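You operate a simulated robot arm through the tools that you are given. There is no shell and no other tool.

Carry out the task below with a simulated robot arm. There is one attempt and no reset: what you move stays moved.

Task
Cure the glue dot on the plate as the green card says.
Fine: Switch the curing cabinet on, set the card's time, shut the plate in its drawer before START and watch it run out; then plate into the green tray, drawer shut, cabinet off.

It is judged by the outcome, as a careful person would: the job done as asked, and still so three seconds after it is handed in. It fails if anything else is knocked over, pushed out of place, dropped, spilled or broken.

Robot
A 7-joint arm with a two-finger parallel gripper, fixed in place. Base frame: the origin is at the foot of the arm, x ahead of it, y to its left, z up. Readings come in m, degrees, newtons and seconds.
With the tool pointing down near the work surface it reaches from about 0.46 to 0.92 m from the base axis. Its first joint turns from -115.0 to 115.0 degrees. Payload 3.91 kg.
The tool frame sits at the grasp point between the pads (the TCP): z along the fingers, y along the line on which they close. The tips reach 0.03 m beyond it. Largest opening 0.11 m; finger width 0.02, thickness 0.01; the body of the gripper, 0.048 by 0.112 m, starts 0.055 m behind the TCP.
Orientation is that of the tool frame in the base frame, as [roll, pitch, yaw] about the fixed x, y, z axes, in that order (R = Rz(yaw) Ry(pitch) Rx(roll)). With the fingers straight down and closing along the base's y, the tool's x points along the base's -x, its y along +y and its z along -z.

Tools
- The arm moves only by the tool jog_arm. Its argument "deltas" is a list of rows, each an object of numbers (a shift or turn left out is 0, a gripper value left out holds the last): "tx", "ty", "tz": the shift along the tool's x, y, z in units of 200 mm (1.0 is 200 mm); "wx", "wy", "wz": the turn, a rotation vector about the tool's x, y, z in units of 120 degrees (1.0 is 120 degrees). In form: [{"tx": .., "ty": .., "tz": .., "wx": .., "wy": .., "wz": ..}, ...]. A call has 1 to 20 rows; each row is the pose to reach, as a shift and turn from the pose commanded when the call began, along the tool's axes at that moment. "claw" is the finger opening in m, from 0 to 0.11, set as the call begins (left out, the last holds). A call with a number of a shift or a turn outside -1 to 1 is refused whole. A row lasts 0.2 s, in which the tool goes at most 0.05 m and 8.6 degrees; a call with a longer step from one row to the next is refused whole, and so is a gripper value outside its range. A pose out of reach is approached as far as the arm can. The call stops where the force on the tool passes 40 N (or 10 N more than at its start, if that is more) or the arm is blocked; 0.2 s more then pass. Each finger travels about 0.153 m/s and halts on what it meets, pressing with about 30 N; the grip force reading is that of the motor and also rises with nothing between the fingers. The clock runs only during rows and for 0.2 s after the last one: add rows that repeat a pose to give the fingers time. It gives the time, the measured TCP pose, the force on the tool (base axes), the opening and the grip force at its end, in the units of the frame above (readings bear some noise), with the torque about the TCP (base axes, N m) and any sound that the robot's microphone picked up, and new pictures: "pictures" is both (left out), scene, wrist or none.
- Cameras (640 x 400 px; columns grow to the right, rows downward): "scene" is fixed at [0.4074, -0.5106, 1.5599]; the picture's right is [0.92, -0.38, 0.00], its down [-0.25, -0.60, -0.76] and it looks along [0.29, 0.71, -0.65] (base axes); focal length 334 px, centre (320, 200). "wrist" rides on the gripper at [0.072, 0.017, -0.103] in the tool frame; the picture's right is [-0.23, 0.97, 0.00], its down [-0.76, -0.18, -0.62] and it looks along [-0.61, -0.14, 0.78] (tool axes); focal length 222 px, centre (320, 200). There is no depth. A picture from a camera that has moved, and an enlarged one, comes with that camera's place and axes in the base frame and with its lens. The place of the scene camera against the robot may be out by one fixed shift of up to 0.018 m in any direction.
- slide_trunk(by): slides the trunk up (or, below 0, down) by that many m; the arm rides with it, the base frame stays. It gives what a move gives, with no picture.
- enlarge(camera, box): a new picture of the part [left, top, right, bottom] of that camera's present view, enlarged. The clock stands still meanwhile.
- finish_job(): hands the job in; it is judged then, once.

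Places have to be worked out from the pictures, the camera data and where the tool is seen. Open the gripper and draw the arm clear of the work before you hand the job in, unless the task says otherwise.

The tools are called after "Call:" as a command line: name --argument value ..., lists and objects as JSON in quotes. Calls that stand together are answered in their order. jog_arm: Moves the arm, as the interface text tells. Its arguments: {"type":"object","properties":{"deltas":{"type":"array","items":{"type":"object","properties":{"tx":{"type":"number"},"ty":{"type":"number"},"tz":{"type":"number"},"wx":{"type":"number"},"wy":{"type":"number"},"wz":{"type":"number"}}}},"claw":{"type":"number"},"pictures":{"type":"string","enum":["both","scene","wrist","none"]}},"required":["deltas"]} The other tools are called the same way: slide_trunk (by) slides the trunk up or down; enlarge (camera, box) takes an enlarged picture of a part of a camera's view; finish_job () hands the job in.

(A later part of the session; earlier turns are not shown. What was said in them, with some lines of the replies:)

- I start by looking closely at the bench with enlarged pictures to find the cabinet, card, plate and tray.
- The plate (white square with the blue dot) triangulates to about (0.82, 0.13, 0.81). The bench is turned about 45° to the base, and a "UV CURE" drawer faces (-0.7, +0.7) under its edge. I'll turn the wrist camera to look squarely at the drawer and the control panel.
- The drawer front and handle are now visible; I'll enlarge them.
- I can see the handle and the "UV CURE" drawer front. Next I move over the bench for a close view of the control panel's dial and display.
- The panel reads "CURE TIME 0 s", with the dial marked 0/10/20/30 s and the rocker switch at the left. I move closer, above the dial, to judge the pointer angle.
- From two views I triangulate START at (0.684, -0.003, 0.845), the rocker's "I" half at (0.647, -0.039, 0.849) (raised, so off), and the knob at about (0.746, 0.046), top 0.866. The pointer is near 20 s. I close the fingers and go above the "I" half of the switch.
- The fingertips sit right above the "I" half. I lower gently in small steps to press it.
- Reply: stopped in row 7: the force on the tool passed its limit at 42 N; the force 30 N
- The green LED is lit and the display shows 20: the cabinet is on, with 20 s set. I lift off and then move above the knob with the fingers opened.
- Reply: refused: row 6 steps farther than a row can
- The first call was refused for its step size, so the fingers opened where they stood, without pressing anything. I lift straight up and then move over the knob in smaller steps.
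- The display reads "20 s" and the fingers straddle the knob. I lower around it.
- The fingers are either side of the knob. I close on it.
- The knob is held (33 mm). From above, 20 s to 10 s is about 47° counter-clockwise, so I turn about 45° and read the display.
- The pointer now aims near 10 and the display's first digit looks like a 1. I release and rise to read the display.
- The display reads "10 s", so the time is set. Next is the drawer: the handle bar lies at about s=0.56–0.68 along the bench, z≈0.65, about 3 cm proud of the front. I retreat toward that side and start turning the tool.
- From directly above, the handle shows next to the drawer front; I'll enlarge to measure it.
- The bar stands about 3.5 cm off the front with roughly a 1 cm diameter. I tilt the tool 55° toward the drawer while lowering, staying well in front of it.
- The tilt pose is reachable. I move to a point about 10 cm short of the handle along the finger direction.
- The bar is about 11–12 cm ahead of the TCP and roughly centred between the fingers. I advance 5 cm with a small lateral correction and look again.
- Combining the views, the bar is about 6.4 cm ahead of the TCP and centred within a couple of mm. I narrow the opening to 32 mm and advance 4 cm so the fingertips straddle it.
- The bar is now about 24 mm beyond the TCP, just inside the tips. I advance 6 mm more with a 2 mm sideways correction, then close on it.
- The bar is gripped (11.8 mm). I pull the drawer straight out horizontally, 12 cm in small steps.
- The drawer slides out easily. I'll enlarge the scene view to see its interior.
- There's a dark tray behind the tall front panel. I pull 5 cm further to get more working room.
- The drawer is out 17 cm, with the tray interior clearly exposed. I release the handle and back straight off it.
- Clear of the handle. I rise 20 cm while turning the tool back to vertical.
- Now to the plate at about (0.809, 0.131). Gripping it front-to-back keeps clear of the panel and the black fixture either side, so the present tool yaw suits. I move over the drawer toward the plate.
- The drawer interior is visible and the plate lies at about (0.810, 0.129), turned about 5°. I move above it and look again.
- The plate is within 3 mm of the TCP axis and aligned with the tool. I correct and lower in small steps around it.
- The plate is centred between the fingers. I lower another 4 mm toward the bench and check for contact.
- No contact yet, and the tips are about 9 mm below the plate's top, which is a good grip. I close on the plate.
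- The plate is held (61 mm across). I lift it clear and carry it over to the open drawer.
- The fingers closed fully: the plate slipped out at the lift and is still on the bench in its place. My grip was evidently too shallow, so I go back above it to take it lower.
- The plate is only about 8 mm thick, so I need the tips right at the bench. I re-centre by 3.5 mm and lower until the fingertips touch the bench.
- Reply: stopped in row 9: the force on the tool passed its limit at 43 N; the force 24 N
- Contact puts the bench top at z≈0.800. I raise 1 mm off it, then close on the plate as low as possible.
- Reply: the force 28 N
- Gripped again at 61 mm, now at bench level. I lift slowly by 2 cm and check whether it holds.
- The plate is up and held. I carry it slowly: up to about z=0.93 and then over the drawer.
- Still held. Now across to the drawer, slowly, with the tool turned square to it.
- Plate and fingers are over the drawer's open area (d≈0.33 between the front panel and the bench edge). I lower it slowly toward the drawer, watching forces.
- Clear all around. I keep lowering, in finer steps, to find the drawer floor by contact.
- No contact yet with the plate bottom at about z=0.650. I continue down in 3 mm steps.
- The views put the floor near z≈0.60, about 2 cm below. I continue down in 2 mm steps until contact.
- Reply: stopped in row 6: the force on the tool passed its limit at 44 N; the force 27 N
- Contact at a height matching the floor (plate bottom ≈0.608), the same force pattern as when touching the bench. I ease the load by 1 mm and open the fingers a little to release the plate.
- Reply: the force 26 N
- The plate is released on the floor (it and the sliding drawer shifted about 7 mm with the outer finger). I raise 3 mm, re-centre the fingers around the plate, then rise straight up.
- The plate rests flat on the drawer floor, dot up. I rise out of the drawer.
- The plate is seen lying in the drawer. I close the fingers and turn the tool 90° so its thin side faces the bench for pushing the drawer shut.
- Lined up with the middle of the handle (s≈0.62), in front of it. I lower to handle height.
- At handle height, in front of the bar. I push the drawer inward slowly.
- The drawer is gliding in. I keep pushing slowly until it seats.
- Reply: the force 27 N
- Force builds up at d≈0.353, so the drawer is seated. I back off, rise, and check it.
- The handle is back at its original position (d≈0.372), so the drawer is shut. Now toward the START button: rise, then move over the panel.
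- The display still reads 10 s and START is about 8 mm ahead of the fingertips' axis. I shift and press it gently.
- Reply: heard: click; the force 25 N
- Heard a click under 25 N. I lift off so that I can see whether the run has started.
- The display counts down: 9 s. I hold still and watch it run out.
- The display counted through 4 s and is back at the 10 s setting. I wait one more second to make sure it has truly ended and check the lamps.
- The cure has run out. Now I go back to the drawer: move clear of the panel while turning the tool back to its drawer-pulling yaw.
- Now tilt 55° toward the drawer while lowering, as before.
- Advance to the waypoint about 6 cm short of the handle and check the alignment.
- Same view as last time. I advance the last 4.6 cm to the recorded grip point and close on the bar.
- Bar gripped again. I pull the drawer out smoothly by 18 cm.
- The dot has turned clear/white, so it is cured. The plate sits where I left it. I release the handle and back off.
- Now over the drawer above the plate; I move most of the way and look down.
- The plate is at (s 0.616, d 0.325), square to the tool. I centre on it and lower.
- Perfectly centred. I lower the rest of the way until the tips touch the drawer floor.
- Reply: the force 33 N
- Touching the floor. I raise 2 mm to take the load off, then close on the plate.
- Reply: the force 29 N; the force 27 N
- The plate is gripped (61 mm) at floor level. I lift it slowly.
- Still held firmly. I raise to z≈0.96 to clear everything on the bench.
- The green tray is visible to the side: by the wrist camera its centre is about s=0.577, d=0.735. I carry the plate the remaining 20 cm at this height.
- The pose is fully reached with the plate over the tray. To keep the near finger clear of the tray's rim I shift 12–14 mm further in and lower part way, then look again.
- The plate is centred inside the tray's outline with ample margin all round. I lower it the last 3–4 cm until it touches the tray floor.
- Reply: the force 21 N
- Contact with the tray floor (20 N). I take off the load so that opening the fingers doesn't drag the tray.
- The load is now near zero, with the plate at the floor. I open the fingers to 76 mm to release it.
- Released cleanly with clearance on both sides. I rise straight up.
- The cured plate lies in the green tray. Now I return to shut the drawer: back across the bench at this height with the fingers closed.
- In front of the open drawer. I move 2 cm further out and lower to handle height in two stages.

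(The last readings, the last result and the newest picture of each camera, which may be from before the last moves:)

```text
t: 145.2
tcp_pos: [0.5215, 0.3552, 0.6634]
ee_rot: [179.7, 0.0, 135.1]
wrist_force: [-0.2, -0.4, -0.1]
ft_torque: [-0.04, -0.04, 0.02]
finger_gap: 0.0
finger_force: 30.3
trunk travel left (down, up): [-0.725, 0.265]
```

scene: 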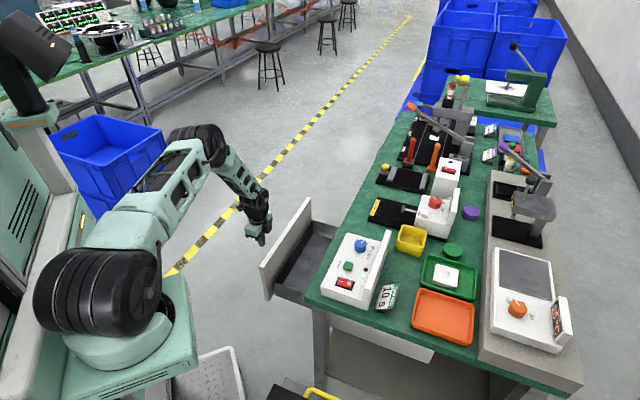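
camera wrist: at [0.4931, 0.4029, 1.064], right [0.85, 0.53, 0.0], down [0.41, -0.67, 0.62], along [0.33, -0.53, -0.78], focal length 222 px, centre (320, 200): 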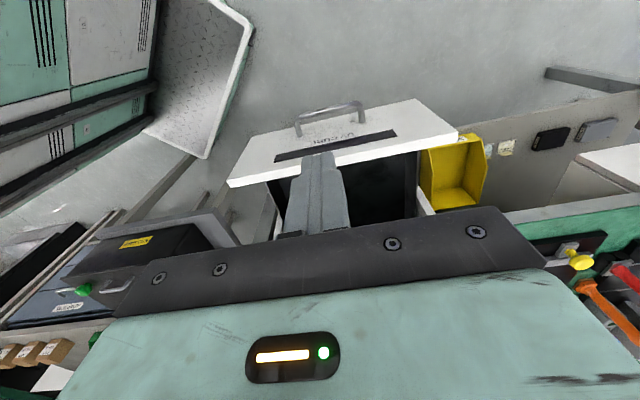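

At handle height. I push the drawer in, in two stages, ending slowly.

Call:
jog_arm --deltas '[{"tx": -0.1}, {"tx": -0.2}, {"tx": -0.27}, {"tx": -0.33}, {"tx": -0.4}, {"tx": -0.47}, {"tx": -0.54}, {"tx": -0.61}, {"tx": -0.68}, {"tx": -0.75}, {"tx": -0.8}, {"tx": -0.8}]' --pictures "none"

Call:
jog_arm --deltas '[{"tx": -0.05}, {"tx": -0.11}, {"tx": -0.17}, {"tx": -0.23}, {"tx": -0.28}, {"tx": -0.32}, {"tx": -0.345}, {"tx": -0.365}, {"tx": -0.38}, {"tx": -0.395}, {"tx": -0.41}]' --pictures "both"

```text
t: 147.8
tcp_pos: [0.6348, 0.2415, 0.6624]
ee_rot: [179.7, 0.0, 135.0]
wrist_force: [-0.7, -0.3, 0.1]
ft_torque: [0.0, 0.0, -0.04]
finger_gap: 0.0
finger_force: 29.5
trunk travel left (down, up): [-0.725, 0.265]
```

```text
t: 150.2
tcp_pos: [0.6882, 0.1898, 0.6646]
ee_rot: [179.8, -0.5, 135.3]
wrist_force: [-23.8, 22.0, 2.7]
ft_torque: [0.46, 0.11, 0.02]
finger_gap: 0.0
finger_force: 30.3
trunk travel left (down, up): [-0.725, 0.265]
camera wrist: at [0.6473, 0.2516, 0.7674], right [0.85, 0.53, 0.0], down [0.42, -0.67, 0.62], along [0.33, -0.52, -0.79], focal length 222 px, centre (320, 200)
```

scene: 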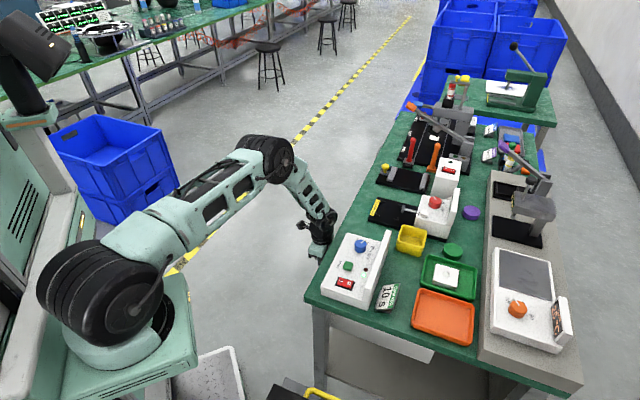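
wrist: 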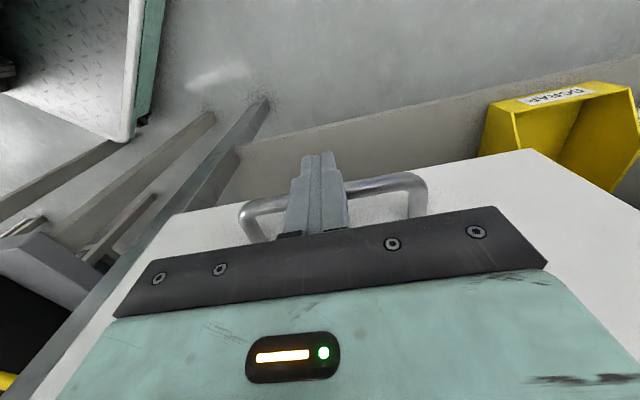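

Seated again at the same point (d≈0.352, force built up). I back off and rise.

Call:
jog_arm --deltas '[{"tx": 0.06}, {"tx": 0.16}, {"tx": 0.3}, {"tx": 0.4}, {"tx": 0.4, "tz": -0.2}, {"tx": 0.4, "tz": -0.4}, {"tx": 0.4, "tz": -0.6}, {"tx": 0.4, "tz": -0.8}, {"tx": 0.4, "tz": -1.0}, {"tx": 0.4, "tz": -1.0}]' --pictures "wrist"

Call:
enlarge --camera "wrist" --box '[180, 40, 500, 240]'

```text
t: 152.4
tcp_pos: [0.6359, 0.2391, 0.8631]
ee_rot: [179.7, 0.0, 135.1]
wrist_force: [-0.2, 0.0, 0.0]
ft_torque: [0.0, -0.01, -0.01]
finger_gap: 0.0001
finger_force: 30.6
trunk travel left (down, up): [-0.725, 0.265]
camera wrist: at [0.5949, 0.3031, 0.9669], right [0.85, 0.53, 0.0], down [0.41, -0.67, 0.62], along [0.33, -0.53, -0.78], focal length 222 px, centre (320, 200)
```

wrist: 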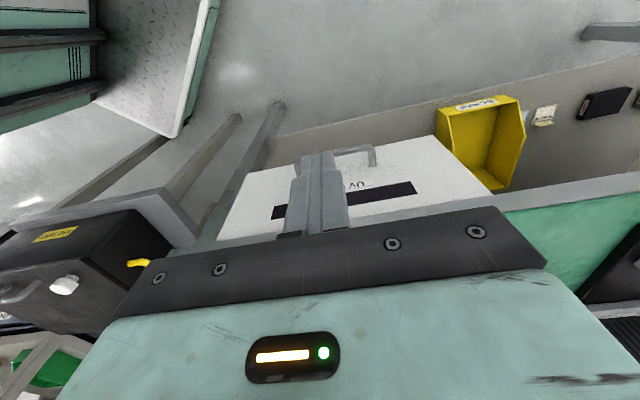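

```text
2.00 times, centred on (340, 140) of wrist
camera zoom: at [0.5949, 0.3031, 0.9669], right [0.85, 0.53, 0.0], down [0.41, -0.67, 0.62], along [0.33, -0.53, -0.78], focal length 444 px, centre (280, 320)
```

zoom: 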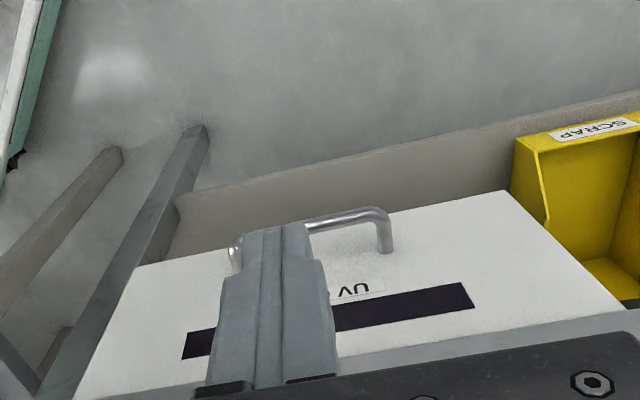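

The drawer is shut. I rise and cross over to the rocker switch to turn the cabinet off.

Call:
jog_arm --deltas '[{"tz": -0.2}, {"tz": -0.35}, {"tx": -0.15, "ty": -0.12, "tz": -0.35}, {"tx": -0.32, "ty": -0.27, "tz": -0.35}, {"tx": -0.48, "ty": -0.42, "tz": -0.35}, {"tx": -0.64, "ty": -0.58, "tz": -0.35}, {"tx": -0.8, "ty": -0.74, "tz": -0.35}, {"tx": -0.95, "ty": -0.88, "tz": -0.35}, {"tx": -1.0, "ty": -0.947, "tz": -0.35}, {"tx": -1.0, "ty": -0.947, "tz": -0.35}]' --pictures "wrist"

Call:
enlarge --camera "wrist" --box '[200, 40, 480, 240]'

```text
t: 154.6
tcp_pos: [0.6429, -0.0357, 0.9319]
ee_rot: [179.7, 0.0, 135.1]
wrist_force: [-0.3, 0.5, 0.0]
ft_torque: [0.05, 0.0, 0.01]
finger_gap: 0.0001
finger_force: 29.9
trunk travel left (down, up): [-0.725, 0.265]
camera wrist: at [0.6018, 0.0276, 1.0348], right [0.85, 0.53, 0.0], down [0.41, -0.67, 0.62], along [0.33, -0.53, -0.78], focal length 222 px, centre (320, 200)
```

wrist: 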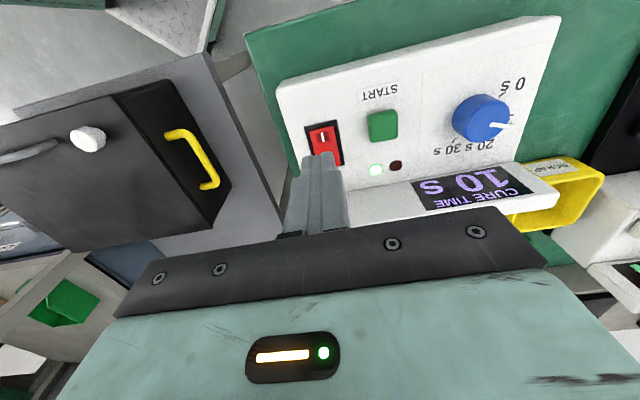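

```text
2.00 times, centred on (340, 140) of wrist
camera zoom: at [0.6018, 0.0276, 1.0348], right [0.85, 0.53, 0.0], down [0.41, -0.67, 0.62], along [0.33, -0.53, -0.78], focal length 444 px, centre (280, 320)
```

zoom: 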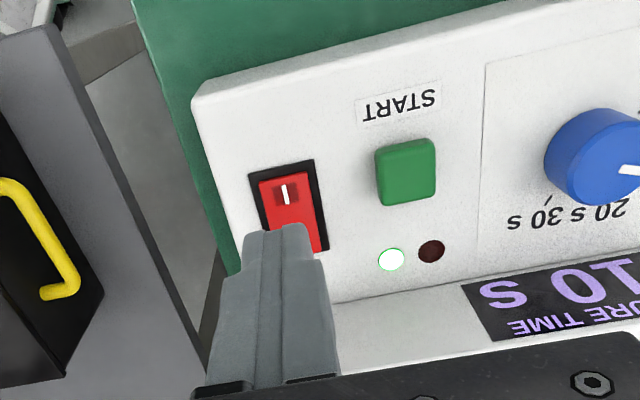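

The lamp is lit and the rocker's "I" half is down. I shift to the "O" half (d≈0.511) and press it.

Call:
jog_arm --deltas '[{"tx": -0.08, "ty": 0.005}, {"tx": -0.156, "ty": 0.005}, {"tx": -0.156, "ty": 0.005, "tz": 0.1}, {"tx": -0.156, "ty": 0.005, "tz": 0.19}, {"tx": -0.156, "ty": 0.005, "tz": 0.23}, {"tx": -0.156, "ty": 0.005, "tz": 0.25}, {"tx": -0.156, "ty": 0.005, "tz": 0.26}, {"tx": -0.156, "ty": 0.005, "tz": 0.27}, {"tx": -0.156, "ty": 0.005, "tz": 0.28}, {"tx": -0.156, "ty": 0.005, "tz": 0.29}]' --pictures "both"

Call:
enlarge --camera "scene" --box '[310, 200, 430, 310]'

```text
t: 156.8
tcp_pos: [0.666, -0.0575, 0.8765]
ee_rot: [179.6, 0.2, 135.1]
wrist_force: [-5.8, -2.1, 34.5]
ft_torque: [0.13, 0.4, -0.05]
finger_gap: 0.0001
finger_force: 29.6
trunk travel left (down, up): [-0.725, 0.265]
camera wrist: at [0.6242, 0.0062, 0.9804], right [0.85, 0.53, 0.01], down [0.41, -0.67, 0.62], along [0.34, -0.53, -0.78], focal length 222 px, centre (320, 200)
```

scene: 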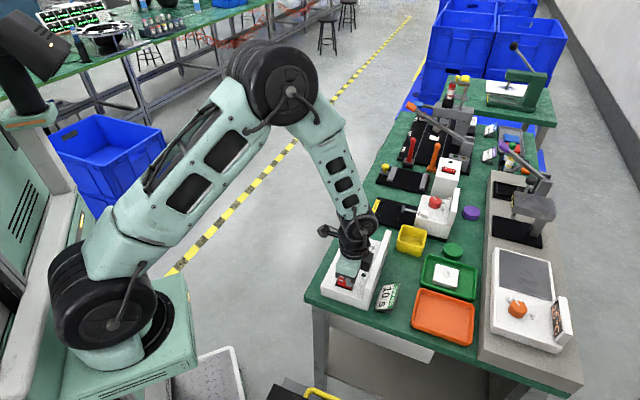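
wrist: 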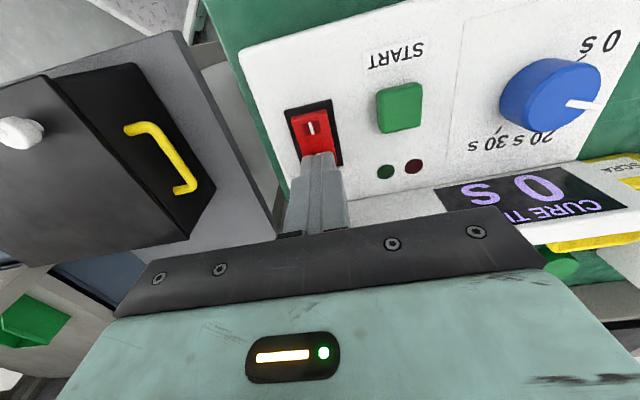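

```text
3.64 times, centred on (370, 255) of scene
camera zoom: at [0.4074, -0.5106, 1.5599], right [0.92, -0.38, 0.0], down [-0.25, -0.6, -0.76], along [0.29, 0.71, -0.65], focal length 1214 px, centre (138, 0)
```

zoom: 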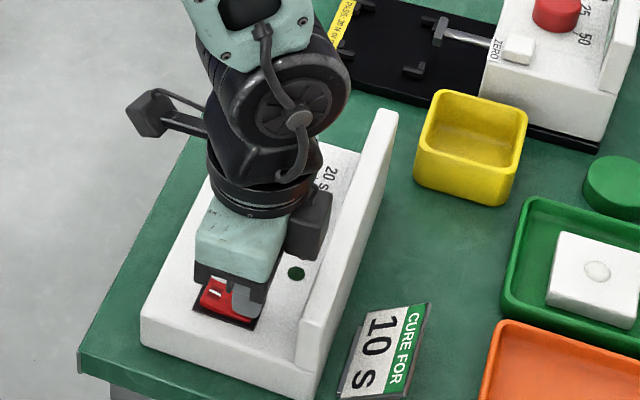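

The green lamp is out and the display shows 0 s: the cabinet is off. I lift off the switch and withdraw the arm clear of the bench, opening the gripper in free air.

Call:
jog_arm --deltas '[{"tz": -0.06}, {"tz": -0.18}, {"tz": -0.35}, {"tz": -0.5}, {"tx": 0.15, "tz": -0.6}, {"tx": 0.35, "tz": -0.65}, {"tx": 0.55, "tz": -0.65}, {"tx": 0.78, "tz": -0.65}, {"tx": 1.0, "tz": -0.65}, {"tx": 1.0, "tz": -0.65}]' --pictures "wrist"

Call:
jog_arm --claw 0.09 --deltas '[{"tx": 0.2, "ty": 0.1}, {"tx": 0.4, "ty": 0.2}, {"tx": 0.6, "ty": 0.3}, {"tx": 0.75, "ty": 0.4}, {"tx": 0.75, "ty": 0.4}]' --pictures "both"

Call:
enlarge --camera "scene" --box '[300, 190, 500, 350]'

Call:
enlarge --camera "wrist" --box '[200, 20, 560, 240]'

```text
t: 159.0
tcp_pos: [0.5231, 0.0826, 1.005]
ee_rot: [179.7, 0.0, 135.1]
wrist_force: [-0.1, 1.0, -0.7]
ft_torque: [-0.01, 0.01, -0.02]
finger_gap: 0.0
finger_force: 29.4
trunk travel left (down, up): [-0.725, 0.265]
camera wrist: at [0.4822, 0.1475, 1.1079], right [0.85, 0.53, 0.0], down [0.41, -0.67, 0.62], along [0.33, -0.53, -0.78], focal length 222 px, centre (320, 200)
```

wrist: 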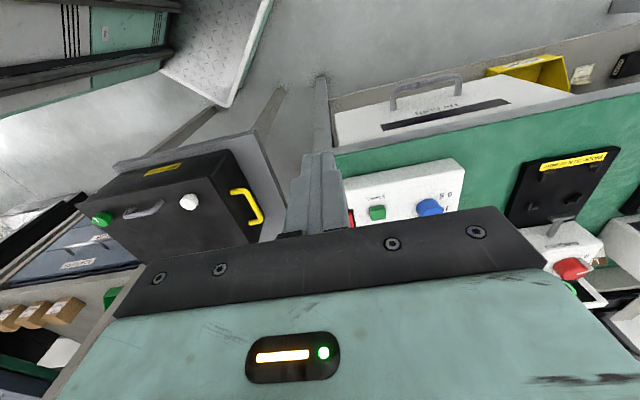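

```text
t: 160.2
tcp_pos: [0.4741, 0.2479, 1.0054]
ee_rot: [179.7, 0.0, 135.1]
wrist_force: [0.3, 0.8, -0.9]
ft_torque: [0.01, 0.01, -0.01]
finger_gap: 0.0898
finger_force: 0.0
trunk travel left (down, up): [-0.725, 0.265]
camera wrist: at [0.433, 0.31, 1.1085], right [0.85, 0.53, 0.01], down [0.41, -0.67, 0.62], along [0.33, -0.53, -0.78], focal length 222 px, centre (320, 200)
```

scene: 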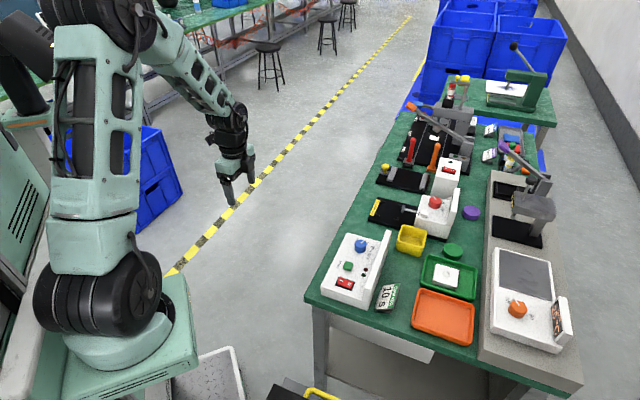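
wrist: 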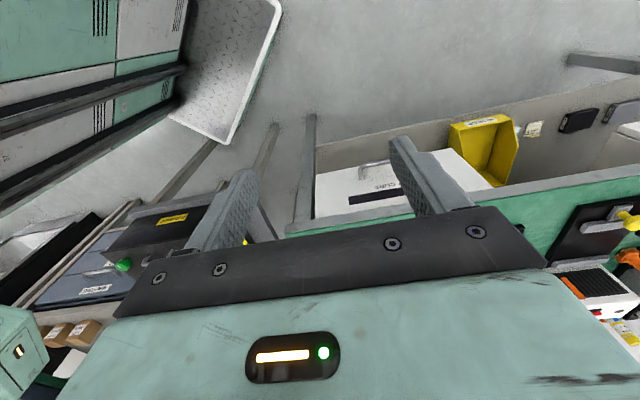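

```text
2.50 times, centred on (400, 270) of scene
camera zoom: at [0.4074, -0.5106, 1.5599], right [0.92, -0.38, 0.0], down [-0.25, -0.6, -0.76], along [0.29, 0.71, -0.65], focal length 834 px, centre (120, 25)
```

zoom: 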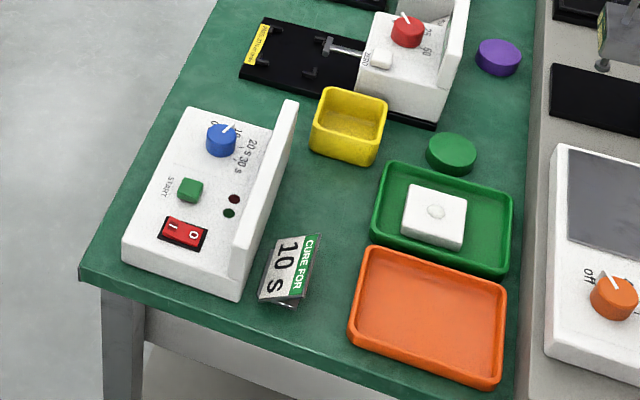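

```text
1.78 times, centred on (380, 130) of wrist
camera zoom: at [0.433, 0.31, 1.1085], right [0.85, 0.53, 0.01], down [0.41, -0.67, 0.62], along [0.33, -0.53, -0.78], focal length 395 px, centre (213, 324)
```

zoom: 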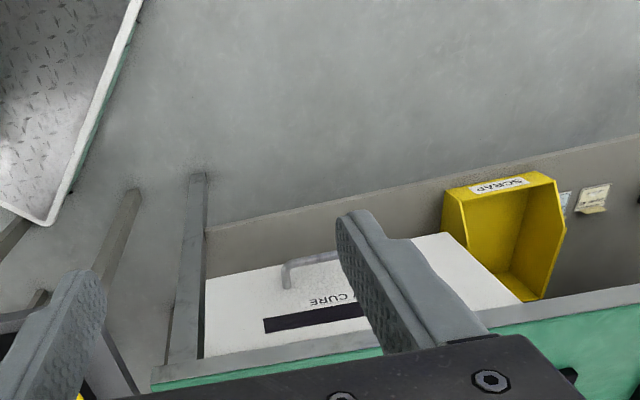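

Everything checks out. The drawer is shut, both lamps are out, the cured plate lies flat in the green tray, nothing else has moved, and the arm is clear with the gripper open. I hand in the job.

Call:
finish_job

```text
The job is handed in.
```

The glue dot is cured. The plate is in the green tray, the drawer is shut and the cabinet is off.

- **Cure:** I set the dial to the card's 10 s and shut the plate in the drawer before pressing START. I watched the display count down through 9 s and 4 s; it was back at the 10 s setting when I checked after the run. When I opened the drawer, the dot had turned from blue to clear.
- **End state:** In the last pictures the plate lies flat in the green tray with the dot up. The drawer is closed flush with the bench edge, and both cabinet lamps are out.
- **Slip along the way:** On my first try at picking up the plate, it slipped out of the gripper and stayed in place on the bench. I gripped it lower and it held from then on.
- **Surroundings:** Nothing else on the bench looks moved. The arm is clear of the work with the gripper open.
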